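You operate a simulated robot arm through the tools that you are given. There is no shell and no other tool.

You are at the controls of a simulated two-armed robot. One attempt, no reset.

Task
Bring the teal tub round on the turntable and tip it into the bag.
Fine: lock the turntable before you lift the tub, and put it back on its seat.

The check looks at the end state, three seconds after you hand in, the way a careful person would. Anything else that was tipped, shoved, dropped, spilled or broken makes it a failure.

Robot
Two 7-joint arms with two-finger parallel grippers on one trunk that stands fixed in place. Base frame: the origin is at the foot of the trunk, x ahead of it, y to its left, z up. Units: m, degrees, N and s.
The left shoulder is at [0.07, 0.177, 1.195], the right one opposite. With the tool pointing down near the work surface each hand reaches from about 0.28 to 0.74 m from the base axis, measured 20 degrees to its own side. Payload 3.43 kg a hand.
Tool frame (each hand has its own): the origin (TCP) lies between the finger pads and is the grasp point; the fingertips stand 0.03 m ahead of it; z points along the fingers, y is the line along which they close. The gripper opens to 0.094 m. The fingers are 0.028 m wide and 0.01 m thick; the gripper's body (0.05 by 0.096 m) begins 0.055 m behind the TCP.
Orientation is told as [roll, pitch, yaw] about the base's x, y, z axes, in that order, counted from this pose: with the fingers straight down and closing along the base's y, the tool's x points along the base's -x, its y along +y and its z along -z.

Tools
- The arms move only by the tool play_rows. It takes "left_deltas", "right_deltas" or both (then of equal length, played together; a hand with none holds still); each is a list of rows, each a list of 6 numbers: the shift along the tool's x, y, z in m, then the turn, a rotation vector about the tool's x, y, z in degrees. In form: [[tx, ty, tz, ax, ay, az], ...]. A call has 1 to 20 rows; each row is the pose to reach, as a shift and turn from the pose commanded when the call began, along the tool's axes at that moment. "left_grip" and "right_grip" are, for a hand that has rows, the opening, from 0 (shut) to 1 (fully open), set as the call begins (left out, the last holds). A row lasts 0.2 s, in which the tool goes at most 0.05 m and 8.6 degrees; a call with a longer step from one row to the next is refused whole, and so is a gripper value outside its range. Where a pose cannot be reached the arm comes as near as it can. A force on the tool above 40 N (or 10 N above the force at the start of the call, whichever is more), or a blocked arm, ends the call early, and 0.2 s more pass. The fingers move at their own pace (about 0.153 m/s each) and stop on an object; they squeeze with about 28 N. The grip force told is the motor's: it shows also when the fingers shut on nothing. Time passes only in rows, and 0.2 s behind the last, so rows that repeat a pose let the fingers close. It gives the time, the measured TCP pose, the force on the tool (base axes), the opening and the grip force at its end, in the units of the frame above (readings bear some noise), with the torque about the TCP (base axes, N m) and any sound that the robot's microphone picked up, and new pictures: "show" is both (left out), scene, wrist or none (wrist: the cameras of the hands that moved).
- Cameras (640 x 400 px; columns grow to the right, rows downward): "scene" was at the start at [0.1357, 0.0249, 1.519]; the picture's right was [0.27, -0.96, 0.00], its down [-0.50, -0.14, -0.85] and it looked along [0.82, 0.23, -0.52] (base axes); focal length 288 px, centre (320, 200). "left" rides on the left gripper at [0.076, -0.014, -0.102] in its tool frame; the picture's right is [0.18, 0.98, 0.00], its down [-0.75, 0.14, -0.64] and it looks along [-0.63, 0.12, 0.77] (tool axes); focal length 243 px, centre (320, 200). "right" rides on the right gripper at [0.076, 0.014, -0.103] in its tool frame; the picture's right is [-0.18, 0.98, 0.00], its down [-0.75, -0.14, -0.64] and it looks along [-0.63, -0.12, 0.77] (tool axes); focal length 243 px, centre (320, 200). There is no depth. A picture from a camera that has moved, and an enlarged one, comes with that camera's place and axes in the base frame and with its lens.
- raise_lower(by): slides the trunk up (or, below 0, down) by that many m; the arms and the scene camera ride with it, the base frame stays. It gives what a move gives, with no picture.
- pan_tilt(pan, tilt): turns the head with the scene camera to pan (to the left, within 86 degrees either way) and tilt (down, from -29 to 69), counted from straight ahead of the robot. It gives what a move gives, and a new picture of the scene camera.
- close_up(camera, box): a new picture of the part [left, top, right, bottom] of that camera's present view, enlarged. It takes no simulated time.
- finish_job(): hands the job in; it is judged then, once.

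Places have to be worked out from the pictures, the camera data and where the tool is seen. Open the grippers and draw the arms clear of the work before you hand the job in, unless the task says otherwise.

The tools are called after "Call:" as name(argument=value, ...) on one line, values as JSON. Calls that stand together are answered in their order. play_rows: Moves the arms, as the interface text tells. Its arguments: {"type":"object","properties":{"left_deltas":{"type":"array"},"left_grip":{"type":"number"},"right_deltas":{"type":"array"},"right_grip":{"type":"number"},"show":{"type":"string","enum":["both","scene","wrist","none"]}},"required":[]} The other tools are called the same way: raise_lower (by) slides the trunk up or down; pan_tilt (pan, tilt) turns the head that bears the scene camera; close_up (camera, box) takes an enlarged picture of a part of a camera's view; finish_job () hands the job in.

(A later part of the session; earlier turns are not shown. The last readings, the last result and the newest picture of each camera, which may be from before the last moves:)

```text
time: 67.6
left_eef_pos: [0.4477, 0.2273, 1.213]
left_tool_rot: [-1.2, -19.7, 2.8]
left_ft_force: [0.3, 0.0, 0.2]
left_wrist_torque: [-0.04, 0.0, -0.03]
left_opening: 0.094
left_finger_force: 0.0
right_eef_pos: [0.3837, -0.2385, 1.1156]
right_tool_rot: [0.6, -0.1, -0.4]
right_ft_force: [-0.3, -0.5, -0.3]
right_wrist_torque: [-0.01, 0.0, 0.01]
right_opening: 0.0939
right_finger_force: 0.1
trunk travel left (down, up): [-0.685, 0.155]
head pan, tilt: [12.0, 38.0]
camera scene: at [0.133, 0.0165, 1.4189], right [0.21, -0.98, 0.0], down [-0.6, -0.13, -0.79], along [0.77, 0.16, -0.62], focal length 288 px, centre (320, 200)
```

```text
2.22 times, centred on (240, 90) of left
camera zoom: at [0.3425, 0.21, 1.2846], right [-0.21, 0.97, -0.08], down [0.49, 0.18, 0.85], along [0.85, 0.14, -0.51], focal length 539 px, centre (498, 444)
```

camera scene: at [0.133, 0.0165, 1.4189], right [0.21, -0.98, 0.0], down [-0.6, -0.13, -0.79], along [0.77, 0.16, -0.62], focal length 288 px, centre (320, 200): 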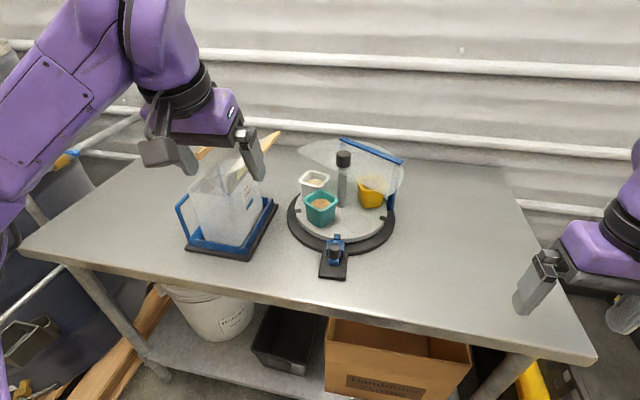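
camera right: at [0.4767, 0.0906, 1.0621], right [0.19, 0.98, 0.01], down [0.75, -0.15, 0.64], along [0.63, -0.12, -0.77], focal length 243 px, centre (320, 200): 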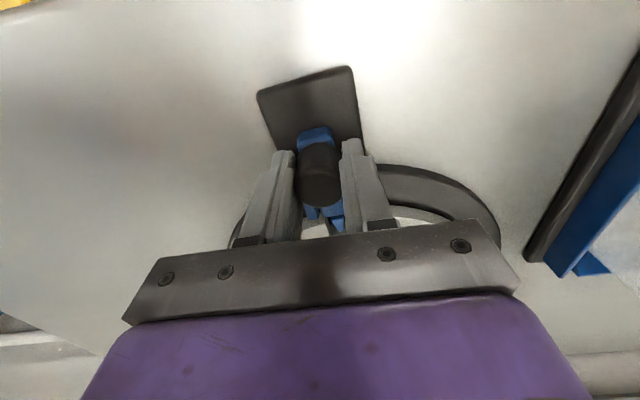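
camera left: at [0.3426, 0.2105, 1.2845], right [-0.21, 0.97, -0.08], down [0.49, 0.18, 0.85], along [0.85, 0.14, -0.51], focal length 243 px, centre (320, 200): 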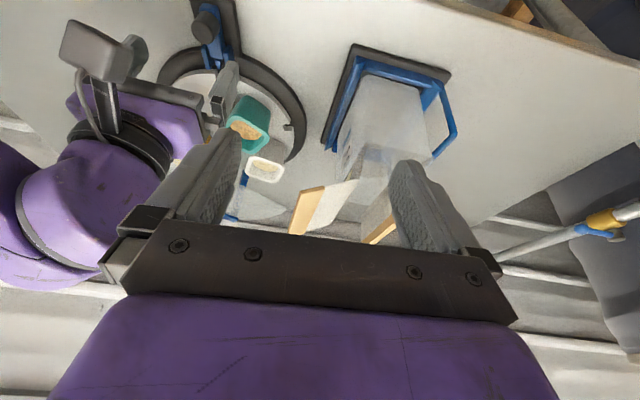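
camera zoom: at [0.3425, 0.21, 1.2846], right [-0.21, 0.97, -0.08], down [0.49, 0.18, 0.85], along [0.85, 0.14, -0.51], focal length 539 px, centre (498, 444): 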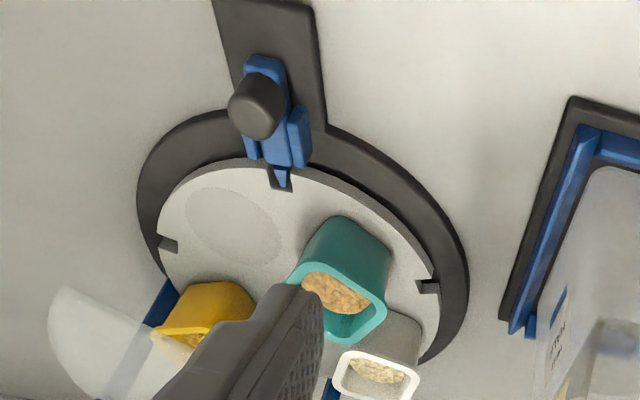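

The bolt sits in the notch at its stop: the turntable is locked with teal front-left, its sides lined up radially (rim centre ≈ (0.670, 0.130), rim z ≈ 0.99). Before gripping it I test, empty-handed and high above the bag, whether the left hand can reach a pouring pose (fingers forward and up).

Call:
play_rows(left_deltas=[[-0.0145, 0.0073, -0.02, 0, -8, 0], [-0.029, 0.0146, -0.04, 0, -16, 0], [-0.0435, 0.0219, -0.055, 0, -24, 0], [-0.058, 0.0292, -0.065, 0, -32, 0], [-0.0725, 0.0365, -0.0724, 0, -40, 0], [-0.087, 0.0438, -0.0724, 0, -48, 0], [-0.1014, 0.0511, -0.0724, 0, -56, 0], [-0.1159, 0.0584, -0.0724, 0, -64, 0], [-0.1304, 0.0657, -0.0724, 0, -72, 0], [-0.1449, 0.073, -0.0724, 0, -80, 0], [-0.1449, 0.073, -0.0724, 0, -80, 0]], show="both")

```text
time: 70.0
left_eef_pos: [0.5169, 0.219, 1.454]
left_tool_rot: [124.9, -85.0, -118.2]
left_ft_force: [-0.2, 0.6, 0.3]
left_wrist_torque: [-0.02, 0.0, 0.03]
left_opening: 0.094
left_finger_force: 0.2
left hand out of reach, approached as far as the arm can: row 6, 7, 8, 9, 10, 11
right_eef_pos: [0.3852, -0.2362, 1.1149]
right_tool_rot: [0.5, -0.1, -0.5]
right_ft_force: [-0.5, -0.2, -0.2]
right_wrist_torque: [-0.04, 0.03, 0.0]
right_opening: 0.0942
right_finger_force: 0.1
trunk travel left (down, up): [-0.685, 0.155]
head pan, tilt: [12.0, 38.0]
camera scene: at [0.1335, 0.0183, 1.4188], right [0.21, -0.98, 0.0], down [-0.6, -0.13, -0.79], along [0.77, 0.16, -0.62], focal length 288 px, centre (320, 200)
camera left: at [0.419, 0.1995, 1.372], right [-0.11, 0.99, -0.11], down [-0.68, 0.01, 0.73], along [0.72, 0.16, 0.68], focal length 243 px, centre (320, 200)
```

scene: 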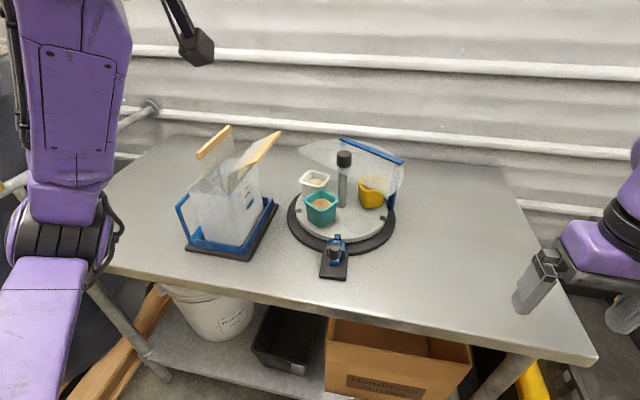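
left: 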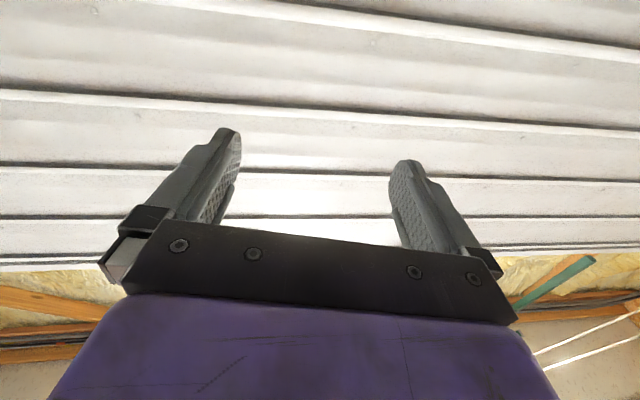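

That config (wrist straightened forward) is out of the arm's range, so pouring toward the robot won't do. A sideways pour (yaw −90°, then rolling the fingers toward +y, hand on the −y side) should suit this wrist; I return the hand to pointing down first.

Call:
play_rows(left_deltas=[[0.0, 0.002, -0.008, 0, 8, 0], [0.015, 0.004, -0.016, 0, 16.5, 0], [0.035, 0.006, -0.025, 0, 25, 0], [0.055, 0.008, -0.033, 0, 33.5, 0], [0.075, 0.01, -0.042, 0, 42, 0], [0.095, 0.012, -0.05, 0, 50.5, 0], [0.115, 0.014, -0.058, 0, 59, 0], [0.135, 0.016, -0.066, 0, 67.5, 0], [0.155, 0.018, -0.074, 0, 76, 0], [0.175, 0.02, -0.081, 0, 84.5, 0], [0.195, 0.02, -0.081, 0, 93, 0], [0.195, 0.02, -0.081, 0, 93, 0]], show="scene")

```text
time: 72.6
left_eef_pos: [0.4416, 0.2432, 1.2576]
left_tool_rot: [4.1, 0.3, 6.6]
left_ft_force: [-0.2, 1.0, -0.2]
left_wrist_torque: [0.01, -0.01, -0.02]
left_opening: 0.094
left_finger_force: 0.2
right_eef_pos: [0.3845, -0.2372, 1.1149]
right_tool_rot: [0.5, 0.0, -0.4]
right_ft_force: [0.0, -0.2, 0.4]
right_wrist_torque: [0.0, -0.01, 0.0]
right_opening: 0.0942
right_finger_force: 0.0
trunk travel left (down, up): [-0.685, 0.155]
head pan, tilt: [12.0, 38.0]
camera scene: at [0.1331, 0.0182, 1.4189], right [0.21, -0.98, 0.0], down [-0.6, -0.13, -0.79], along [0.77, 0.16, -0.62], focal length 288 px, centre (320, 200)
```

scene: 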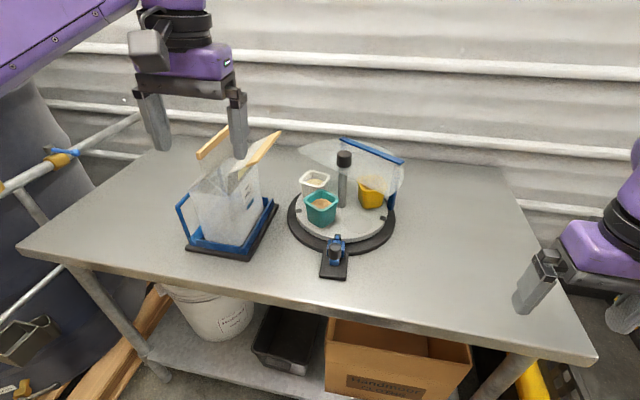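

Hand is down again. I yaw it by about −96° (closing axis along base x) in place.

Call:
play_rows(left_deltas=[[0, 0, 0, 0, 0, 8.05], [0, 0, 0, 0, 0, 16.1], [0, 0, 0, 0, 0, 24.15], [0, 0, 0, 0, 0, 32.2], [0, 0, 0, 0, 0, 40.25], [0, 0, 0, 0, 0, 48.3], [0, 0, 0, 0, 0, 56.35], [0, 0, 0, 0, 0, 64.4], [0, 0, 0, 0, 0, 72.45], [0, 0, 0, 0, 0, 80.5], [0, 0, 0, 0, 0, 88.55], [0, 0, 0, 0, 0, 96.6], [0, 0, 0, 0, 0, 96.6]], show="scene")

```text
time: 75.4
left_eef_pos: [0.4416, 0.2437, 1.2566]
left_tool_rot: [-0.6, 4.1, -90.0]
left_ft_force: [0.0, 0.1, -0.3]
left_wrist_torque: [-0.01, 0.0, 0.01]
left_opening: 0.094
left_finger_force: 0.0
right_eef_pos: [0.3851, -0.2376, 1.1145]
right_tool_rot: [0.5, -0.1, -0.4]
right_ft_force: [-0.2, -0.3, -0.7]
right_wrist_torque: [0.02, 0.0, -0.01]
right_opening: 0.094
right_finger_force: 0.0
trunk travel left (down, up): [-0.685, 0.155]
head pan, tilt: [12.0, 38.0]
camera scene: at [0.1337, 0.0181, 1.4188], right [0.21, -0.98, 0.0], down [-0.6, -0.13, -0.79], along [0.77, 0.16, -0.62], focal length 288 px, centre (320, 200)
```

scene: 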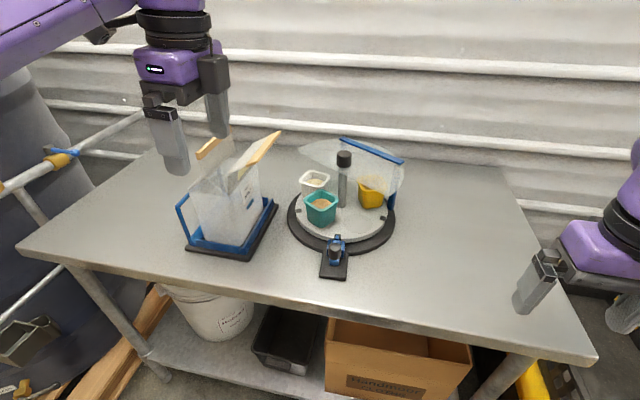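

Yaw −90° is fine. Now I test the roll: fingers swinging toward +y (to about 90°) while moving high above the bag.

Call:
play_rows(left_deltas=[[0.0061, 0.0145, -0.015, 0, 8, 0], [0.0122, 0.029, -0.03, 0, 16, 0], [0.0183, 0.0435, -0.045, 0, 24, 0], [0.0244, 0.058, -0.06, 0, 32, 0], [0.0305, 0.0725, -0.07, 0, 40, 0], [0.0366, 0.087, -0.07, 0, 48, 0], [0.0427, 0.1015, -0.07, 0, 56, 0], [0.0488, 0.116, -0.07, 0, 64, 0], [0.0549, 0.1305, -0.07, 0, 72, 0], [0.061, 0.145, -0.07, 0, 80, 0], [0.067, 0.16, -0.07, 0, 88, 0], [0.067, 0.16, -0.07, 0, 88, 0]], show="both")

```text
time: 78.0
left_eef_pos: [0.6021, 0.3064, 1.3286]
left_tool_rot: [-163.6, 87.8, 106.5]
left_ft_force: [0.4, -0.1, 0.2]
left_wrist_torque: [-0.02, 0.0, -0.02]
left_opening: 0.0939
left_finger_force: 0.0
right_eef_pos: [0.386, -0.2361, 1.1151]
right_tool_rot: [0.5, 0.0, -0.4]
right_ft_force: [0.2, -0.9, -0.1]
right_wrist_torque: [-0.03, 0.02, -0.02]
right_opening: 0.0939
right_finger_force: 0.0
trunk travel left (down, up): [-0.685, 0.155]
head pan, tilt: [12.0, 38.0]
camera scene: at [0.133, 0.0178, 1.4189], right [0.21, -0.98, 0.0], down [-0.6, -0.13, -0.79], along [0.77, 0.16, -0.62], focal length 288 px, centre (320, 200)
camera left: at [0.5882, 0.2017, 1.4007], right [0.98, -0.01, 0.17], down [0.13, -0.61, -0.78], along [0.11, 0.79, -0.6], focal length 243 px, centre (320, 200)
```

scene: 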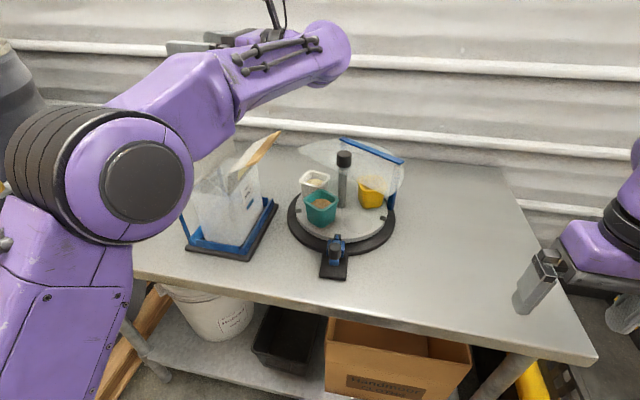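
left: 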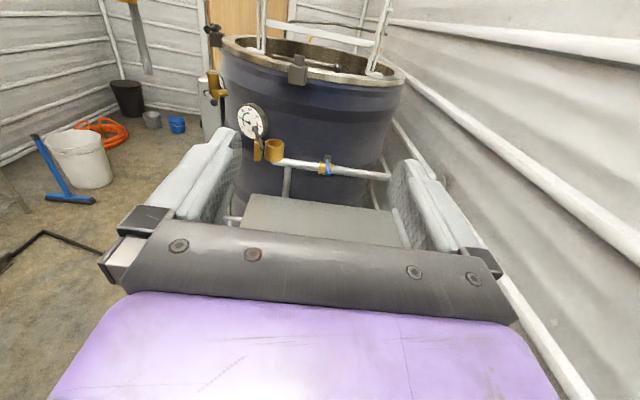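

The sideways pour pose works at 90° with the camera on top. I test rolling further to about 135° at the same height.

Call:
play_rows(left_deltas=[[0, 0.005, 0.002, 0, 7.5, 0], [0, 0.01, 0.004, 0, 15, 0], [0, 0.015, 0.006, 0, 22.5, 0], [0, 0.02, 0.009, 0, 30, 0], [0, 0.025, 0.012, 0, 37.5, 0], [0, 0.03, 0.0136, 0, 45, 0], [0, 0.03, 0.0136, 0, 45, 0]], show="both")

```text
time: 79.6
left_eef_pos: [0.6325, 0.3183, 1.3289]
left_tool_rot: [-179.0, 42.7, 90.8]
left_ft_force: [-1.0, -0.5, -0.4]
left_wrist_torque: [-0.01, 0.0, 0.05]
left_opening: 0.0942
left_finger_force: 0.1
right_eef_pos: [0.3845, -0.237, 1.1149]
right_tool_rot: [0.5, -0.1, -0.4]
right_ft_force: [0.8, 0.5, -0.5]
right_wrist_torque: [-0.02, -0.04, 0.0]
right_opening: 0.0941
right_finger_force: 0.0
trunk travel left (down, up): [-0.685, 0.155]
head pan, tilt: [12.0, 38.0]
camera scene: at [0.1334, 0.0177, 1.4189], right [0.21, -0.98, 0.0], down [-0.6, -0.13, -0.79], along [0.77, 0.16, -0.62], focal length 288 px, centre (320, 200)
camera left: at [0.6167, 0.1938, 1.3051], right [0.98, -0.13, 0.11], down [0.13, 0.12, -0.98], along [0.12, 0.98, 0.13], focal length 243 px, centre (320, 200)
```

scene: 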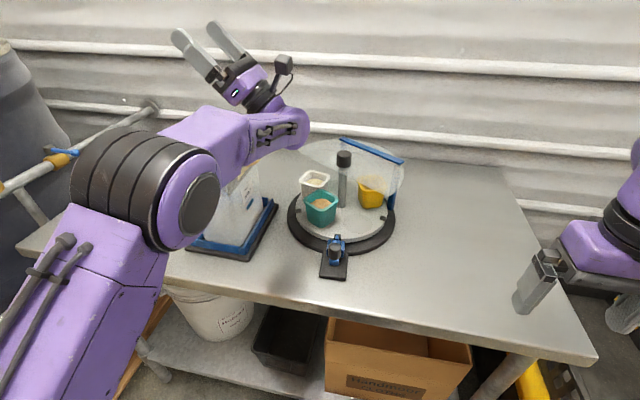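
left: 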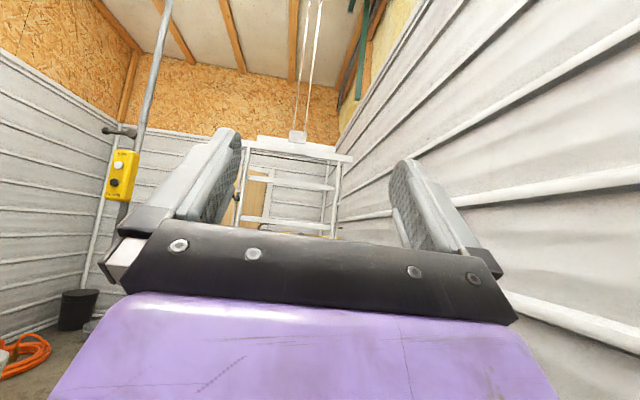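

The pour pose at ~137° is reachable. I look closely at how near the forearm and wrist come to the bag's slats.

Call:
close_up(camera="scene", box=[170, 90, 350, 260])

Call:
pan_tilt(pan=25, tilt=30)

Call:
close_up(camera="right", box=[400, 0, 640, 200])

```text
2.35 times, centred on (260, 175) of scene
camera zoom: at [0.1334, 0.0177, 1.4189], right [0.21, -0.98, 0.0], down [-0.6, -0.13, -0.79], along [0.77, 0.16, -0.62], focal length 678 px, centre (461, 259)
```

zoom: 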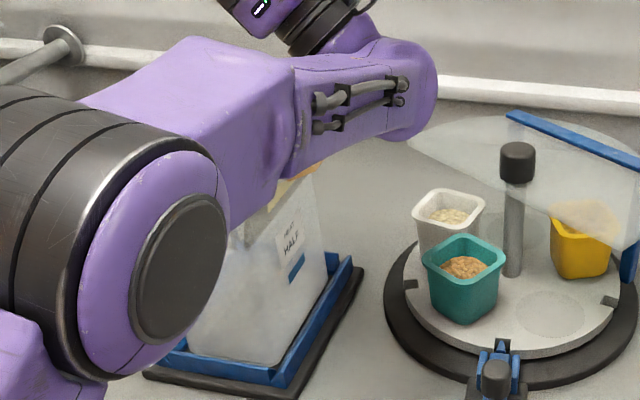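

```text
time: 80.4
left_eef_pos: [0.6316, 0.3178, 1.3283]
left_tool_rot: [-178.9, 42.9, 90.7]
left_ft_force: [0.2, 1.2, 0.0]
left_wrist_torque: [0.03, -0.04, 0.03]
left_opening: 0.094
left_finger_force: 0.1
right_eef_pos: [0.3849, -0.2369, 1.1149]
right_tool_rot: [0.5, -0.1, -0.4]
right_ft_force: [0.7, 0.1, -0.2]
right_wrist_torque: [0.03, 0.0, -0.02]
right_opening: 0.094
right_finger_force: 0.1
trunk travel left (down, up): [-0.685, 0.155]
head pan, tilt: [25.0, 30.0]
camera scene: at [0.1313, 0.0382, 1.4311], right [0.42, -0.91, 0.0], down [-0.45, -0.21, -0.87], along [0.78, 0.37, -0.5], focal length 288 px, centre (320, 200)
```

scene: 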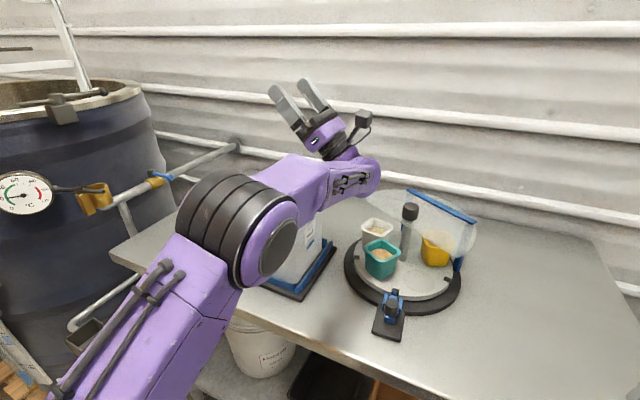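

```text
2.00 times, centred on (520, 100) of right
camera zoom: at [0.3083, -0.2212, 1.2192], right [0.19, 0.98, 0.01], down [0.75, -0.15, 0.64], along [0.63, -0.12, -0.77], focal length 485 px, centre (-80, 400)
```

zoom: 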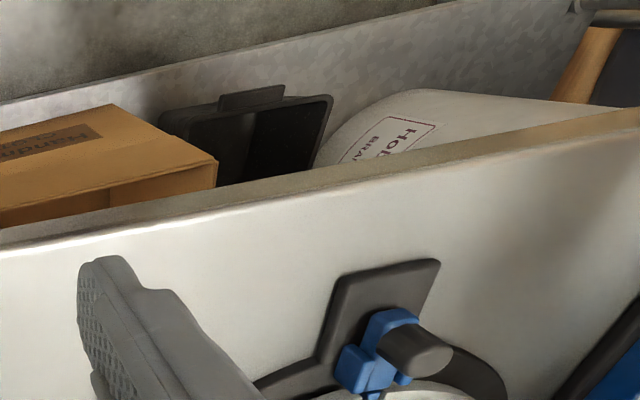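

I turn the right hand in place so its camera looks across at the bag from the side; that will also let me watch the pour.

Call:
play_rows(right_deltas=[[0, 0, -0.01, -2.1, -4.04, -6.66], [0, 0, -0.02, -4.2, -8.08, -13.3], [0, 0, -0.03, -6.3, -12.1, -20], [0, 0, -0.04, -8.4, -16.15, -26.65], [0, 0, -0.05, -10.5, -20.2, -33.3], [0, 0, -0.06, -12.6, -24.2, -40], [0, 0, -0.07, -14.7, -28.3, -46.6], [0, 0, -0.08, -16.8, -32.3, -53.3], [0, 0, -0.08, -16.8, -32.3, -53.3]], show="wrist")

Call:
close_up(camera="right", box=[280, 60, 520, 240])

```text
time: 82.4
left_eef_pos: [0.6321, 0.3181, 1.328]
left_tool_rot: [-179.0, 43.0, 90.9]
left_ft_force: [0.5, -0.3, 0.5]
left_wrist_torque: [-0.03, -0.04, -0.01]
left_opening: 0.094
left_finger_force: 0.0
right_eef_pos: [0.3369, -0.1044, 1.1073]
right_tool_rot: [0.9, -34.5, 49.0]
right_ft_force: [0.0, -0.7, 0.9]
right_wrist_torque: [0.04, 0.01, 0.03]
right_opening: 0.0942
right_finger_force: 0.1
right hand out of reach, approached as far as the arm can: row 1, 2, 3, 4, 5, 6, 7, 8, 9
trunk travel left (down, up): [-0.685, 0.155]
head pan, tilt: [25.0, 30.0]
camera right: at [0.2474, -0.1854, 1.1507], right [-0.65, 0.75, 0.12], down [0.28, 0.1, 0.95], along [0.71, 0.65, -0.28], focal length 243 px, centre (320, 200)
```

right: 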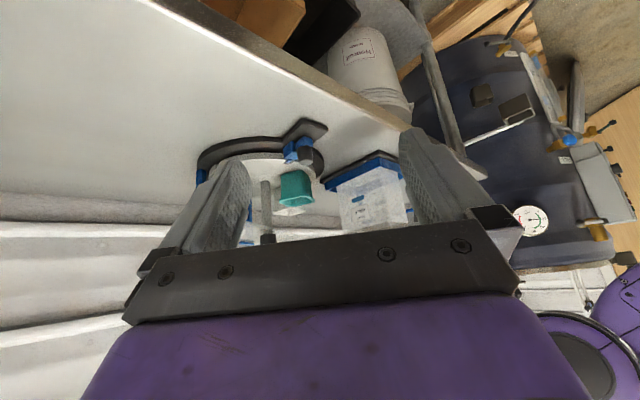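

```text
2.22 times, centred on (400, 150) of right
camera zoom: at [0.2474, -0.1854, 1.1507], right [-0.65, 0.75, 0.12], down [0.28, 0.1, 0.95], along [0.71, 0.65, -0.28], focal length 539 px, centre (142, 311)
```

zoom: 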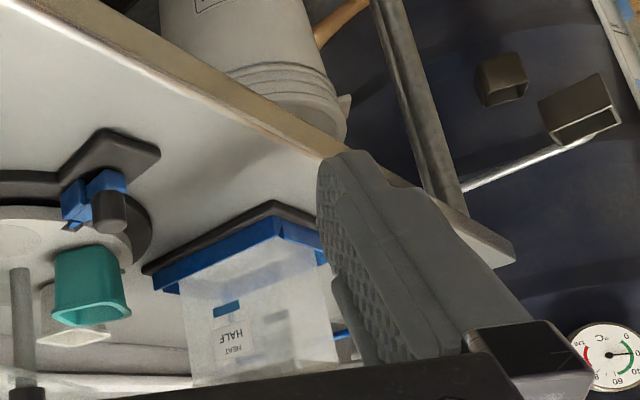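

The bag's body is undisturbed, but the slats hide behind the gripper. I tilt the right hand 25° more to see them.

Call:
play_rows(right_deltas=[[0, 0, 0, 0, -8, 0], [0, 0, 0, 0, -16, 0], [0, 0, 0, 0, -25, 0], [0, 0, 0, 0, -25, 0]], show="wrist")

Call:
close_up(camera="right", box=[280, 20, 520, 240])

```text
refused: row 3 steps farther than a row can; nothing moved
```

```text
1.82 times, centred on (400, 130) of right
camera zoom: at [0.2474, -0.1854, 1.1507], right [-0.65, 0.75, 0.12], down [0.28, 0.1, 0.95], along [0.71, 0.65, -0.28], focal length 441 px, centre (174, 327)
```

zoom: 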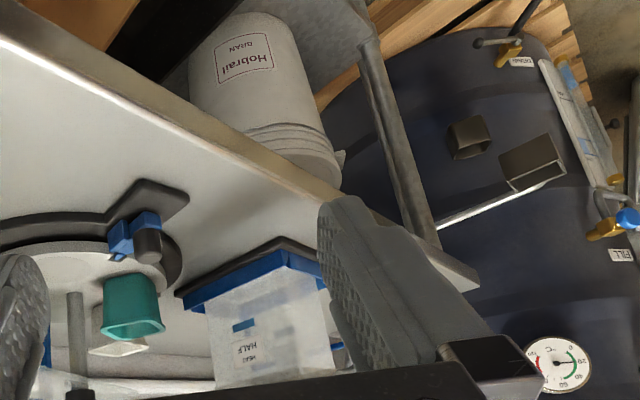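

One step was a touch too large; I send it again in smaller steps.

Call:
play_rows(right_deltas=[[0, 0, 0, 0, -8, 0], [0, 0, 0, 0, -16, 0], [0, 0, 0, 0, -24, 0], [0, 0, 0, 0, -24, 0]], show="wrist")

Call:
close_up(camera="right", box=[240, 20, 480, 240])

```text
time: 83.4
left_eef_pos: [0.6313, 0.3207, 1.3283]
left_tool_rot: [-178.9, 43.0, 90.7]
left_ft_force: [0.0, -0.3, 0.1]
left_wrist_torque: [0.0, 0.02, -0.01]
left_opening: 0.094
left_finger_force: 0.1
right_eef_pos: [0.3846, -0.0968, 1.146]
right_tool_rot: [1.2, -58.5, 48.5]
right_ft_force: [0.1, 0.3, -0.4]
right_wrist_torque: [-0.02, 0.02, 0.03]
right_opening: 0.094
right_finger_force: 0.0
right hand out of reach, approached as far as the arm can: row 1, 2, 3, 4
trunk travel left (down, up): [-0.685, 0.155]
head pan, tilt: [25.0, 30.0]
camera right: at [0.291, -0.1814, 1.1351], right [-0.68, 0.71, 0.17], down [0.02, -0.22, 0.98], along [0.73, 0.67, 0.14], focal length 243 px, centre (320, 200)
```

right: 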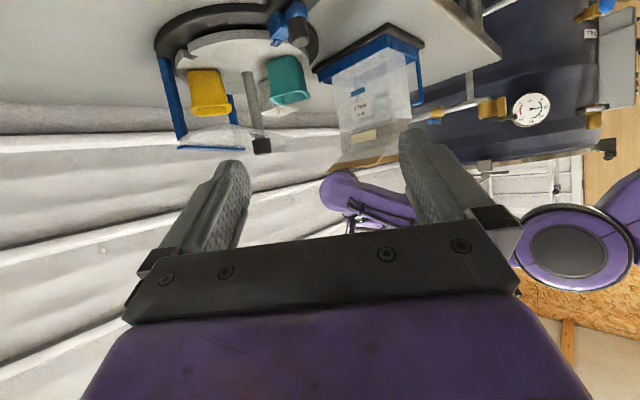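

```text
1.82 times, centred on (360, 130) of right
camera zoom: at [0.291, -0.1814, 1.1351], right [-0.68, 0.71, 0.17], down [0.02, -0.22, 0.98], along [0.73, 0.67, 0.14], focal length 441 px, centre (247, 327)
```

zoom: 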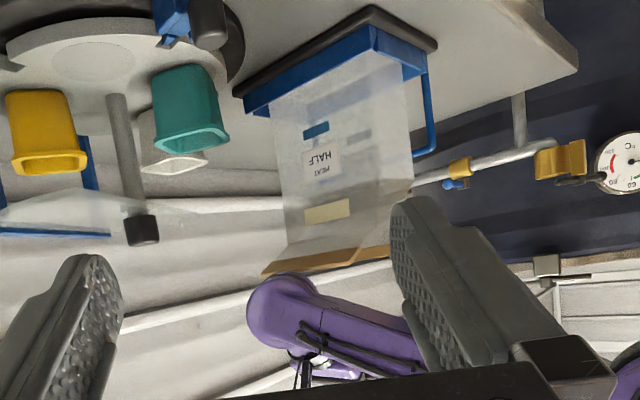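

From this side view the wrist passes just above the right slat and the bag is untouched. I'll pour with the hand a bit less rolled. Now I reverse the path: roll back to 92°, then fingers down.

Call:
play_rows(left_deltas=[[0.0015, -0.005, -0.0014, 0, -7.5, 0], [0.003, -0.01, -0.0027, 0, -15, 0], [0.0044, -0.015, -0.0041, 0, -22.5, 0], [0.0059, -0.02, -0.0055, 0, -30, 0], [0.0073, -0.025, -0.0068, 0, -37.5, 0], [0.0088, -0.03, -0.0082, 0, -45, 0]], show="none")

Call:
play_rows(left_deltas=[[-0.0025, -0.01, -0.0055, 0, -8.3, 0], [-0.005, -0.02, -0.011, 0, -16.6, 0], [-0.0075, -0.03, -0.0165, 0, -25, 0], [-0.01, -0.04, -0.022, 0, -33.3, 0], [-0.0125, -0.05, -0.0275, 0, -41.6, 0], [-0.015, -0.06, -0.033, 0, -50, 0], [-0.0175, -0.07, -0.0385, 0, -58.3, 0], [-0.02, -0.08, -0.044, 0, -66.6, 0], [-0.0225, -0.09, -0.0495, 0, -75, 0], [-0.025, -0.1, -0.055, 0, -83.3, 0], [-0.028, -0.11, -0.061, 0, -91.6, 0], [-0.028, -0.11, -0.061, 0, -91.6, 0]], show="both")

```text
time: 84.8
left_eef_pos: [0.603, 0.3064, 1.3305]
left_tool_rot: [-160.7, 87.9, 109.5]
left_ft_force: [-0.3, 0.1, 1.1]
left_wrist_torque: [-0.02, 0.01, -0.02]
left_opening: 0.0939
left_finger_force: 0.0
right_eef_pos: [0.3843, -0.0963, 1.1458]
right_tool_rot: [1.3, -58.4, 48.5]
right_ft_force: [-0.6, -0.1, 0.1]
right_wrist_torque: [-0.03, 0.02, 0.0]
right_opening: 0.0943
right_finger_force: 0.1
trunk travel left (down, up): [-0.685, 0.155]
head pan, tilt: [25.0, 30.0]
```

```text
time: 87.4
left_eef_pos: [0.4915, 0.246, 1.3004]
left_tool_rot: [-0.7, 0.4, -89.9]
left_ft_force: [2.0, -0.1, 0.2]
left_wrist_torque: [0.03, 0.01, 0.03]
left_opening: 0.094
left_finger_force: 0.1
right_eef_pos: [0.3844, -0.0959, 1.1443]
right_tool_rot: [1.4, -58.3, 48.5]
right_ft_force: [-0.2, 0.5, -1.2]
right_wrist_torque: [0.03, -0.02, -0.01]
right_opening: 0.0942
right_finger_force: 0.1
trunk travel left (down, up): [-0.685, 0.155]
head pan, tilt: [25.0, 30.0]
camera scene: at [0.1313, 0.0374, 1.4312], right [0.42, -0.91, 0.0], down [-0.45, -0.21, -0.87], along [0.78, 0.37, -0.5], focal length 288 px, centre (320, 200)
camera left: at [0.4785, 0.3223, 1.4035], right [0.98, 0.19, -0.01], down [0.15, -0.76, 0.63], along [0.11, -0.63, -0.77], focal length 243 px, centre (320, 200)
```

scene: 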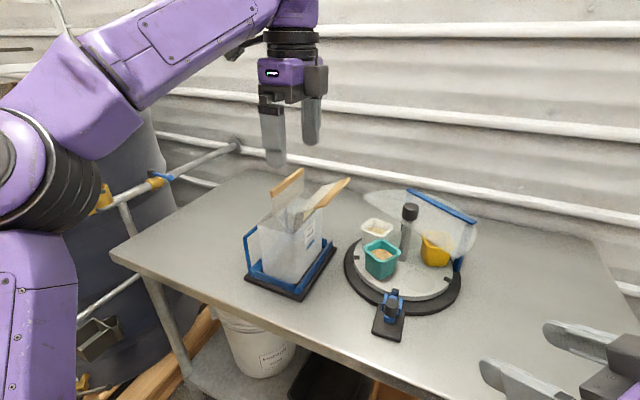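
left: 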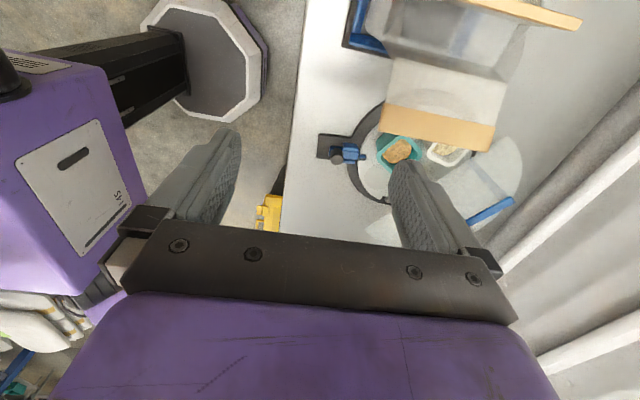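

The bag is unchanged. I move the left hand to hover above the teal tub with yaw −37°, tilt 10° (closing tangentially), keeping high over the slats.

Call:
play_rows(left_deltas=[[-0.018, 0.026, 0.004, -0.66, -1.33, -7.56], [-0.036, 0.052, 0.012, -1.32, -2.65, -15.1], [-0.054, 0.08, 0.025, -1.98, -3.98, -22.7], [-0.072, 0.106, 0.045, -2.65, -5.3, -30.2], [-0.09, 0.132, 0.07, -3.31, -6.63, -37.8], [-0.105, 0.158, 0.1, -3.97, -7.95, -45.3], [-0.116, 0.1785, 0.13, -4.63, -9.28, -52.9], [-0.116, 0.1785, 0.13, -4.63, -9.28, -52.9]], left_grip=0.92, show="both")

Call:
close_up(camera="left", box=[180, 80, 460, 240])

Call:
close_up(camera="right", box=[200, 0, 480, 200])

```text
time: 89.2
left_eef_pos: [0.659, 0.1276, 1.1701]
left_tool_rot: [0.0, -9.3, -36.8]
left_ft_force: [1.3, 0.5, 1.0]
left_wrist_torque: [0.05, 0.01, 0.04]
left_opening: 0.0863
left_finger_force: 0.0
left hand out of reach, approached as far as the arm can: row 6, 7, 8
right_eef_pos: [0.385, -0.0962, 1.1448]
right_tool_rot: [1.3, -58.4, 48.5]
right_ft_force: [-0.5, 0.8, 0.2]
right_wrist_torque: [0.01, 0.0, -0.01]
right_opening: 0.094
right_finger_force: 0.0
trunk travel left (down, up): [-0.685, 0.155]
head pan, tilt: [25.0, 30.0]
camera scene: at [0.1307, 0.0386, 1.4312], right [0.42, -0.91, 0.0], down [-0.45, -0.21, -0.87], along [0.79, 0.37, -0.5], focal length 288 px, centre (320, 200)
camera left: at [0.5761, 0.1715, 1.2589], right [0.44, 0.9, -0.03], down [0.6, -0.27, 0.75], along [0.67, -0.35, -0.66], focal length 243 px, centre (320, 200)
```

scene: 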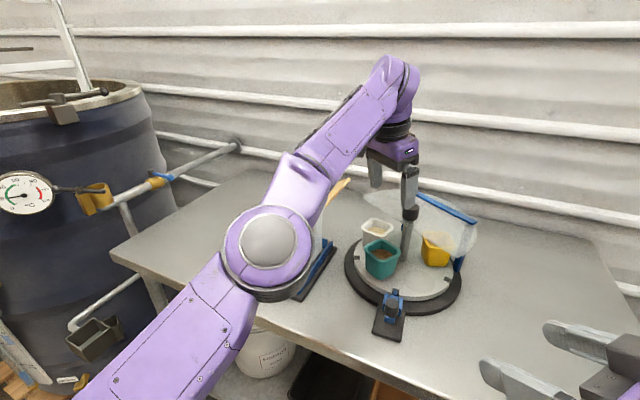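
left: 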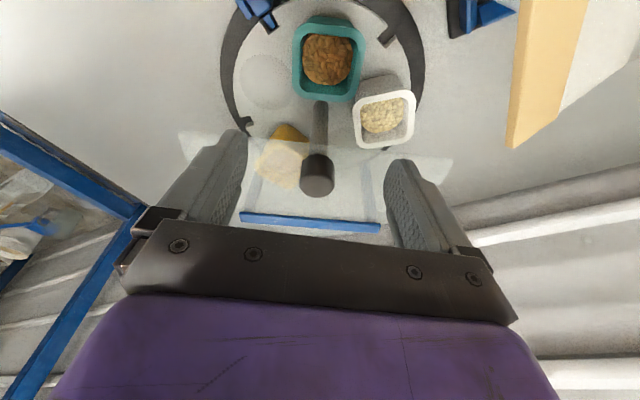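

```text
2.29 times, centred on (320, 160) of left
camera zoom: at [0.5761, 0.1715, 1.2589], right [0.44, 0.9, -0.03], down [0.6, -0.27, 0.75], along [0.67, -0.35, -0.66], focal length 555 px, centre (320, 291)
```

zoom: 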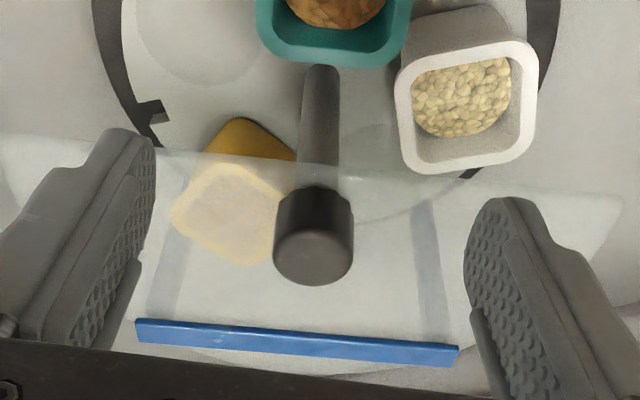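

```text
2.00 times, centred on (340, 100) of right
camera zoom: at [0.2906, -0.1813, 1.1352], right [-0.68, 0.71, 0.17], down [0.02, -0.21, 0.98], along [0.73, 0.67, 0.14], focal length 485 px, centre (280, 400)
```

zoom: 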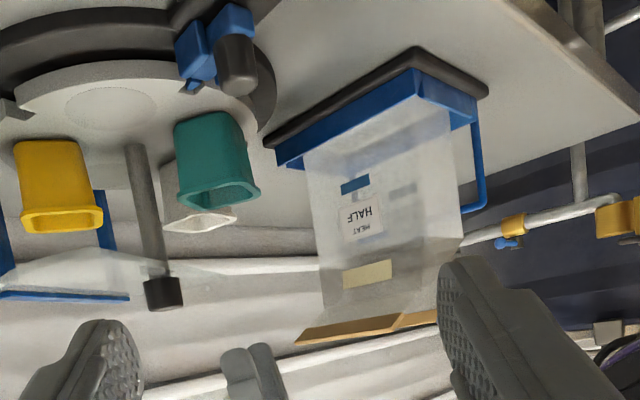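

I zoom on the teal tub in the left wrist view to refine its centre and orientation.

Call:
close_up(camera="left", box=[270, 0, 430, 120])

```text
3.33 times, centred on (350, 60) of left
camera zoom: at [0.5761, 0.1715, 1.2589], right [0.44, 0.9, -0.03], down [0.6, -0.27, 0.75], along [0.67, -0.35, -0.66], focal length 809 px, centre (220, 667)
```

zoom: 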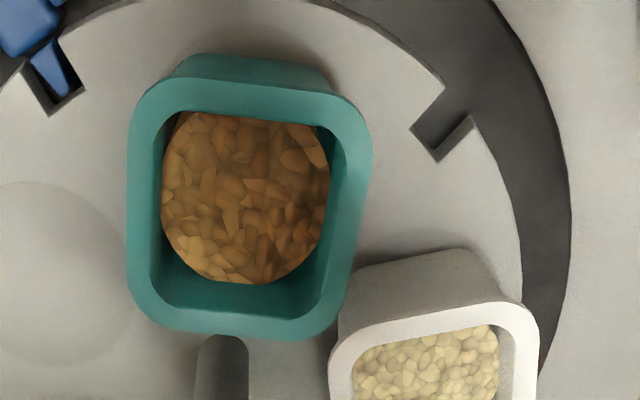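

The refined tub centre is (0.665, 0.1275) with sides at −32° (matching the locked seat), rim z ≈ 0.994. I correct the yaw and lower to just above the rim.

Call:
play_rows(left_deltas=[[0.0044, 0.0012, 0.0365, -0.26, 0, -1.58], [0.0087, 0.0024, 0.073, -0.51, 0, -3.16], [0.0131, 0.0036, 0.1094, -0.77, 0, -4.74], [0.0131, 0.0036, 0.1094, -0.77, 0, -4.74]], show="both")

Call:
close_up(camera="left", box=[180, 40, 460, 240])

Call:
close_up(camera="right", box=[180, 0, 400, 180])

```text
time: 90.2
left_eef_pos: [0.6923, 0.1216, 1.069]
left_tool_rot: [-0.1, -9.2, -32.0]
left_ft_force: [-0.1, 0.1, -0.2]
left_wrist_torque: [0.0, -0.01, 0.02]
left_opening: 0.0865
left_finger_force: 0.1
left hand out of reach, approached as far as the arm can: row 1, 2, 3, 4
right_eef_pos: [0.3846, -0.096, 1.1444]
right_tool_rot: [1.1, -58.4, 48.6]
right_ft_force: [-0.2, -0.3, -0.5]
right_wrist_torque: [0.0, 0.0, 0.01]
right_opening: 0.0941
right_finger_force: 0.0
trunk travel left (down, up): [-0.685, 0.155]
head pan, tilt: [25.0, 30.0]
camera scene: at [0.1308, 0.0382, 1.4312], right [0.42, -0.91, 0.0], down [-0.45, -0.21, -0.87], along [0.79, 0.37, -0.5], focal length 288 px, centre (320, 200)
camera left: at [0.6067, 0.1591, 1.1569], right [0.37, 0.93, -0.03], down [0.62, -0.22, 0.75], along [0.69, -0.3, -0.66], focal length 243 px, centre (320, 200)
```

scene: 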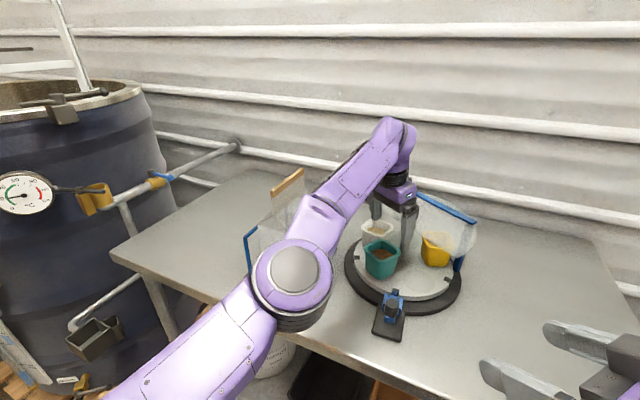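
left: 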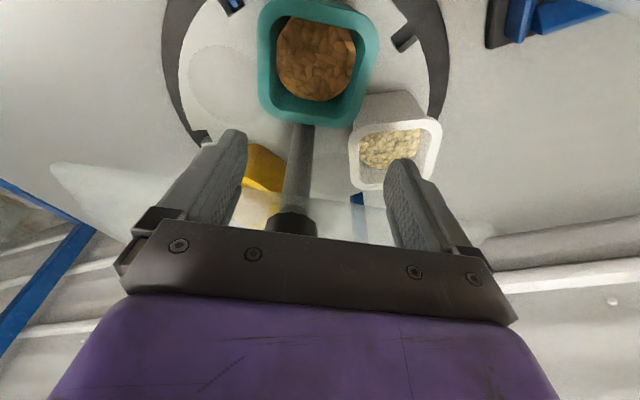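

```text
2.00 times, centred on (320, 140) of left
camera zoom: at [0.6067, 0.1591, 1.1569], right [0.37, 0.93, -0.03], down [0.62, -0.22, 0.75], along [0.69, -0.3, -0.66], focal length 485 px, centre (320, 320)
```

zoom: 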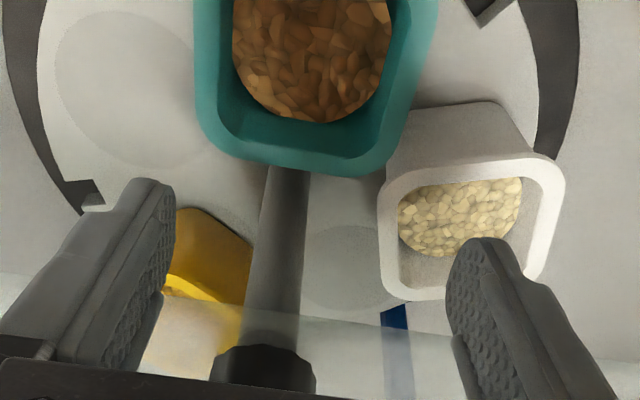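

```text
2.22 times, centred on (290, 90) of right
camera zoom: at [0.2906, -0.1816, 1.1352], right [-0.68, 0.71, 0.17], down [0.02, -0.21, 0.98], along [0.73, 0.67, 0.14], focal length 539 px, centre (387, 444)
```

zoom: 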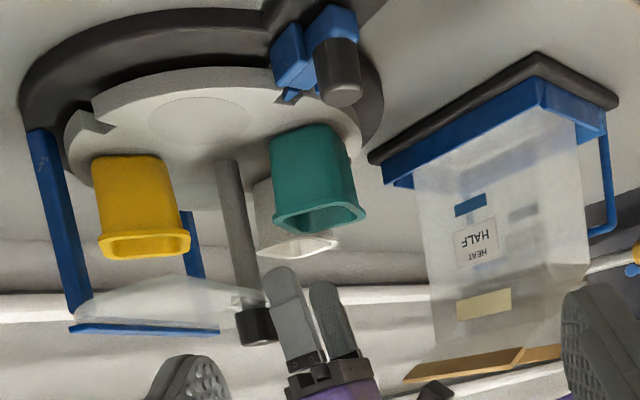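

The arm could not hold the spot with the trunk this low (it drifted to x 0.692, still above the rims). I raise the trunk by 0.12 m to ease the wrist, which also lifts the hand clear.

Call:
raise_lower(by=0.12)

```text
time: 91.7
left_eef_pos: [0.6923, 0.1215, 1.1876]
left_tool_rot: [0.0, -9.0, -32.0]
left_ft_force: [-0.1, -0.1, 0.1]
left_wrist_torque: [-0.02, -0.01, 0.01]
left_opening: 0.0863
left_finger_force: 0.0
right_eef_pos: [0.3854, -0.0951, 1.2656]
right_tool_rot: [1.3, -58.4, 48.3]
right_ft_force: [0.7, 0.4, -0.1]
right_wrist_torque: [-0.01, 0.0, -0.02]
right_opening: 0.0939
right_finger_force: 0.3
trunk travel left (down, up): [-0.805, 0.035]
head pan, tilt: [25.0, 30.0]
```

Now I go to hover directly over the tub at z ≈ 1.08.

Call:
play_rows(left_deltas=[[0.0143, -0.0031, 0.034, 0, -0.3, 0], [0.0285, -0.0063, 0.068, 0, -0.6, 0], [0.0428, -0.0094, 0.1022, 0, -1, 0], [0.0428, -0.0094, 0.1022, 0, -1, 0]], show="both")

Call:
close_up(camera="left", box=[180, 20, 460, 240])

```text
time: 92.7
left_eef_pos: [0.7103, 0.1175, 1.087]
left_tool_rot: [0.0, -10.2, -32.1]
left_ft_force: [2.7, 1.3, 15.0]
left_wrist_torque: [-0.25, -0.05, 0.1]
left_opening: 0.0855
left_finger_force: 0.1
left hand out of reach, approached as far as the arm can: row 1, 2, 3, 4
right_eef_pos: [0.3827, -0.0959, 1.2661]
right_tool_rot: [1.2, -58.5, 48.5]
right_ft_force: [-0.5, -0.4, 0.0]
right_wrist_torque: [0.0, 0.01, 0.0]
right_opening: 0.094
right_finger_force: 0.0
trunk travel left (down, up): [-0.805, 0.035]
head pan, tilt: [25.0, 30.0]
camera scene: at [0.1289, 0.038, 1.5517], right [0.42, -0.91, 0.0], down [-0.45, -0.21, -0.87], along [0.79, 0.37, -0.5], focal length 288 px, centre (320, 200)
camera left: at [0.6232, 0.1557, 1.1738], right [0.37, 0.93, -0.03], down [0.61, -0.21, 0.77], along [0.7, -0.3, -0.64], focal length 243 px, centre (320, 200)
```

scene: 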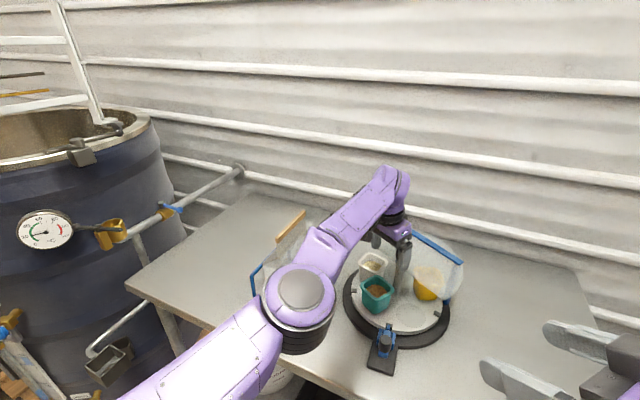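
left: 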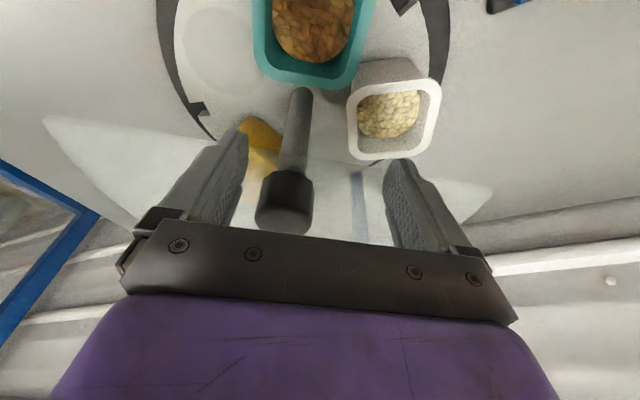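

```text
1.82 times, centred on (320, 130) of left
camera zoom: at [0.6232, 0.1557, 1.1738], right [0.37, 0.93, -0.03], down [0.61, -0.21, 0.77], along [0.7, -0.3, -0.64], focal length 441 px, centre (320, 327)
```

zoom: 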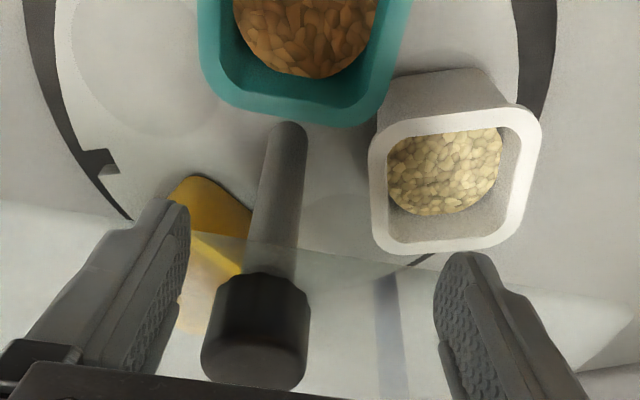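

The fingertips just touched the roof (15 N) as the arm slid outward; I lift straight up at once.

Call:
play_rows(left_deltas=[[-0.0035, 0, -0.02, 0, 0, 0], [-0.0106, 0, -0.059, 0, 0, 0], [-0.0106, 0, -0.1, 0, 0, 0]], show="scene")

Call:
close_up(camera="scene", box=[330, 210, 490, 370])

```text
time: 93.5
left_eef_pos: [0.6972, 0.1182, 1.1851]
left_tool_rot: [0.0, -10.2, -32.1]
left_ft_force: [-1.0, -0.3, -0.8]
left_wrist_torque: [0.04, -0.05, 0.04]
left_opening: 0.0864
left_finger_force: 0.0
left hand out of reach, approached as far as the arm can: row 2, 3
right_eef_pos: [0.3834, -0.0968, 1.2643]
right_tool_rot: [1.2, -58.5, 48.5]
right_ft_force: [-0.5, -0.2, 0.6]
right_wrist_torque: [-0.01, 0.0, 0.03]
right_opening: 0.0938
right_finger_force: 0.1
trunk travel left (down, up): [-0.805, 0.035]
head pan, tilt: [25.0, 30.0]
camera scene: at [0.1301, 0.0372, 1.5512], right [0.42, -0.91, 0.0], down [-0.45, -0.21, -0.87], along [0.79, 0.37, -0.5], focal length 288 px, centre (320, 200)
```

scene: 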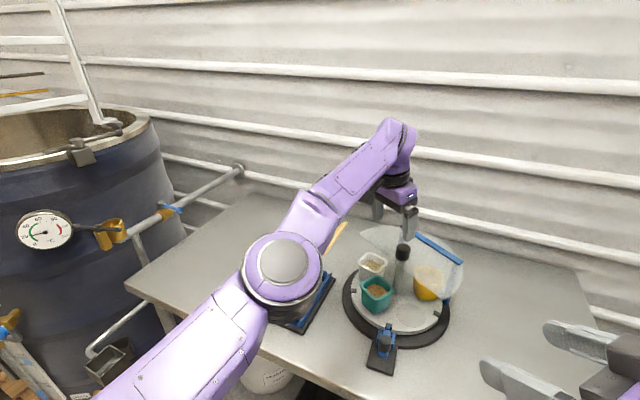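

```text
2.50 times, centred on (410, 290) of scene
camera zoom: at [0.1301, 0.0372, 1.5512], right [0.42, -0.91, 0.0], down [-0.45, -0.21, -0.87], along [0.79, 0.37, -0.5], focal length 721 px, centre (95, -25)
```

zoom: 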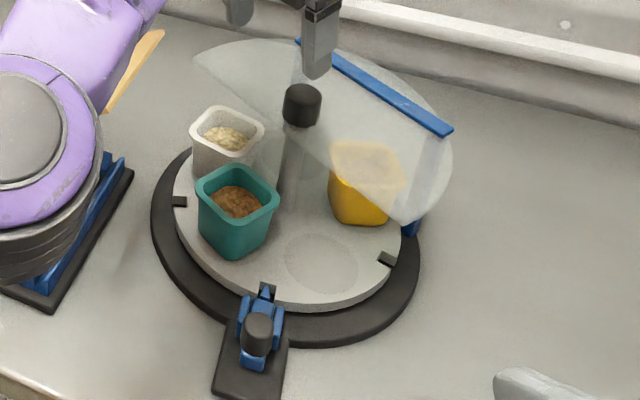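

Nothing was disturbed. It looks like the wrist cannot straighten enough when the hand is low relative to the shoulder, so a lower trunk should suit the grasp. I first pull the hand back and up, fingers vertical.

Call:
play_rows(left_deltas=[[0.0343, -0.0089, -0.0227, 0, 2.5, 0], [0.0687, -0.0178, -0.0454, 0, 5, 0], [0.103, -0.0266, -0.0681, 0, 7.6, 0], [0.1373, -0.0355, -0.0908, 0, 10.2, 0], [0.1373, -0.0355, -0.0908, 0, 10.2, 0]], show="none")

Call:
raise_lower(by=-0.1)

```text
time: 94.7
left_eef_pos: [0.6352, 0.1557, 1.2895]
left_tool_rot: [-0.3, 0.3, -32.2]
left_ft_force: [0.3, -0.5, -0.8]
left_wrist_torque: [0.04, 0.03, 0.0]
left_opening: 0.0867
left_finger_force: 0.0
left hand out of reach, approached as far as the arm can: row 1, 2, 3, 4, 5
right_eef_pos: [0.387, -0.0961, 1.2642]
right_tool_rot: [1.5, -58.3, 48.3]
right_ft_force: [0.8, -0.9, -0.5]
right_wrist_torque: [0.03, -0.02, 0.05]
right_opening: 0.0938
right_finger_force: 0.1
trunk travel left (down, up): [-0.805, 0.035]
head pan, tilt: [25.0, 30.0]
```

```text
time: 96.0
left_eef_pos: [0.6324, 0.1585, 1.1915]
left_tool_rot: [-0.1, 0.0, -32.1]
left_ft_force: [0.4, 0.3, 0.7]
left_wrist_torque: [0.0, 0.0, -0.04]
left_opening: 0.0865
left_finger_force: 0.0
right_eef_pos: [0.3835, -0.0958, 1.1656]
right_tool_rot: [1.2, -58.3, 48.4]
right_ft_force: [0.1, 0.2, -0.2]
right_wrist_torque: [0.03, 0.02, 0.01]
right_opening: 0.0938
right_finger_force: 0.0
trunk travel left (down, up): [-0.705, 0.135]
head pan, tilt: [25.0, 30.0]
```

I look at the arm's present posture from the scene camera to understand the limit.

Call:
pan_tilt(pan=30, tilt=25)

```text
time: 96.7
left_eef_pos: [0.6321, 0.1565, 1.191]
left_tool_rot: [-0.2, 0.1, -32.0]
left_ft_force: [-0.5, 0.8, -0.3]
left_wrist_torque: [-0.01, 0.01, 0.01]
left_opening: 0.0864
left_finger_force: 0.0
right_eef_pos: [0.3842, -0.0955, 1.1652]
right_tool_rot: [1.2, -58.3, 48.5]
right_ft_force: [0.3, 0.5, -0.2]
right_wrist_torque: [0.01, 0.02, 0.0]
right_opening: 0.0942
right_finger_force: 0.0
trunk travel left (down, up): [-0.705, 0.135]
head pan, tilt: [30.0, 25.0]
camera scene: at [0.1289, 0.0461, 1.4591], right [0.5, -0.87, 0.0], down [-0.37, -0.21, -0.91], along [0.78, 0.45, -0.42], focal length 288 px, centre (320, 200)
```

scene: 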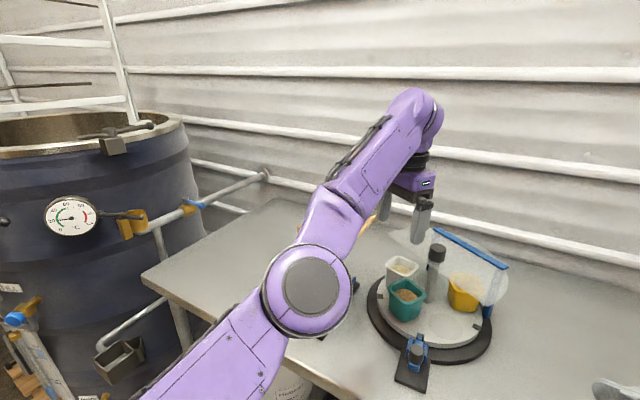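

The elbow has crept into a high, nearly straight posture. I return the hand to a known-good pose (yaw 0, back near x 0.5) to re-seat the elbow, then approach as I did for the knob.

Call:
play_rows(left_deltas=[[0.0284, -0.0036, -0.02, 0, 0, -6.4], [0.0568, -0.0072, -0.04, 0, 0, -12.8], [0.0852, -0.0108, -0.06, 0, 0, -19.2], [0.1136, -0.0144, -0.06, 0, 0, -25.6], [0.142, -0.018, -0.06, 0, 0, -32], [0.142, -0.018, -0.06, 0, 0, -32]], show="scene")

```text
time: 98.1
left_eef_pos: [0.4996, 0.2205, 1.2554]
left_tool_rot: [-0.2, 0.0, 0.1]
left_ft_force: [-0.4, 1.4, 0.3]
left_wrist_torque: [-0.04, -0.05, 0.03]
left_opening: 0.0862
left_finger_force: 0.0
left hand out of reach, approached as far as the arm can: row 1, 2
right_eef_pos: [0.3814, -0.0925, 1.167]
right_tool_rot: [0.8, -58.4, 48.9]
right_ft_force: [-1.0, 1.0, 0.2]
right_wrist_torque: [0.0, -0.03, -0.06]
right_opening: 0.0936
right_finger_force: 0.0
trunk travel left (down, up): [-0.705, 0.135]
head pan, tilt: [30.0, 25.0]
camera scene: at [0.126, 0.0503, 1.4593], right [0.5, -0.87, 0.0], down [-0.36, -0.21, -0.91], along [0.79, 0.45, -0.42], focal length 288 px, centre (320, 200)
```

scene: 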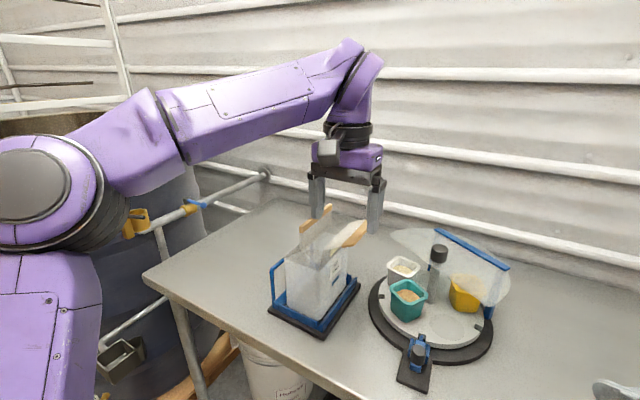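

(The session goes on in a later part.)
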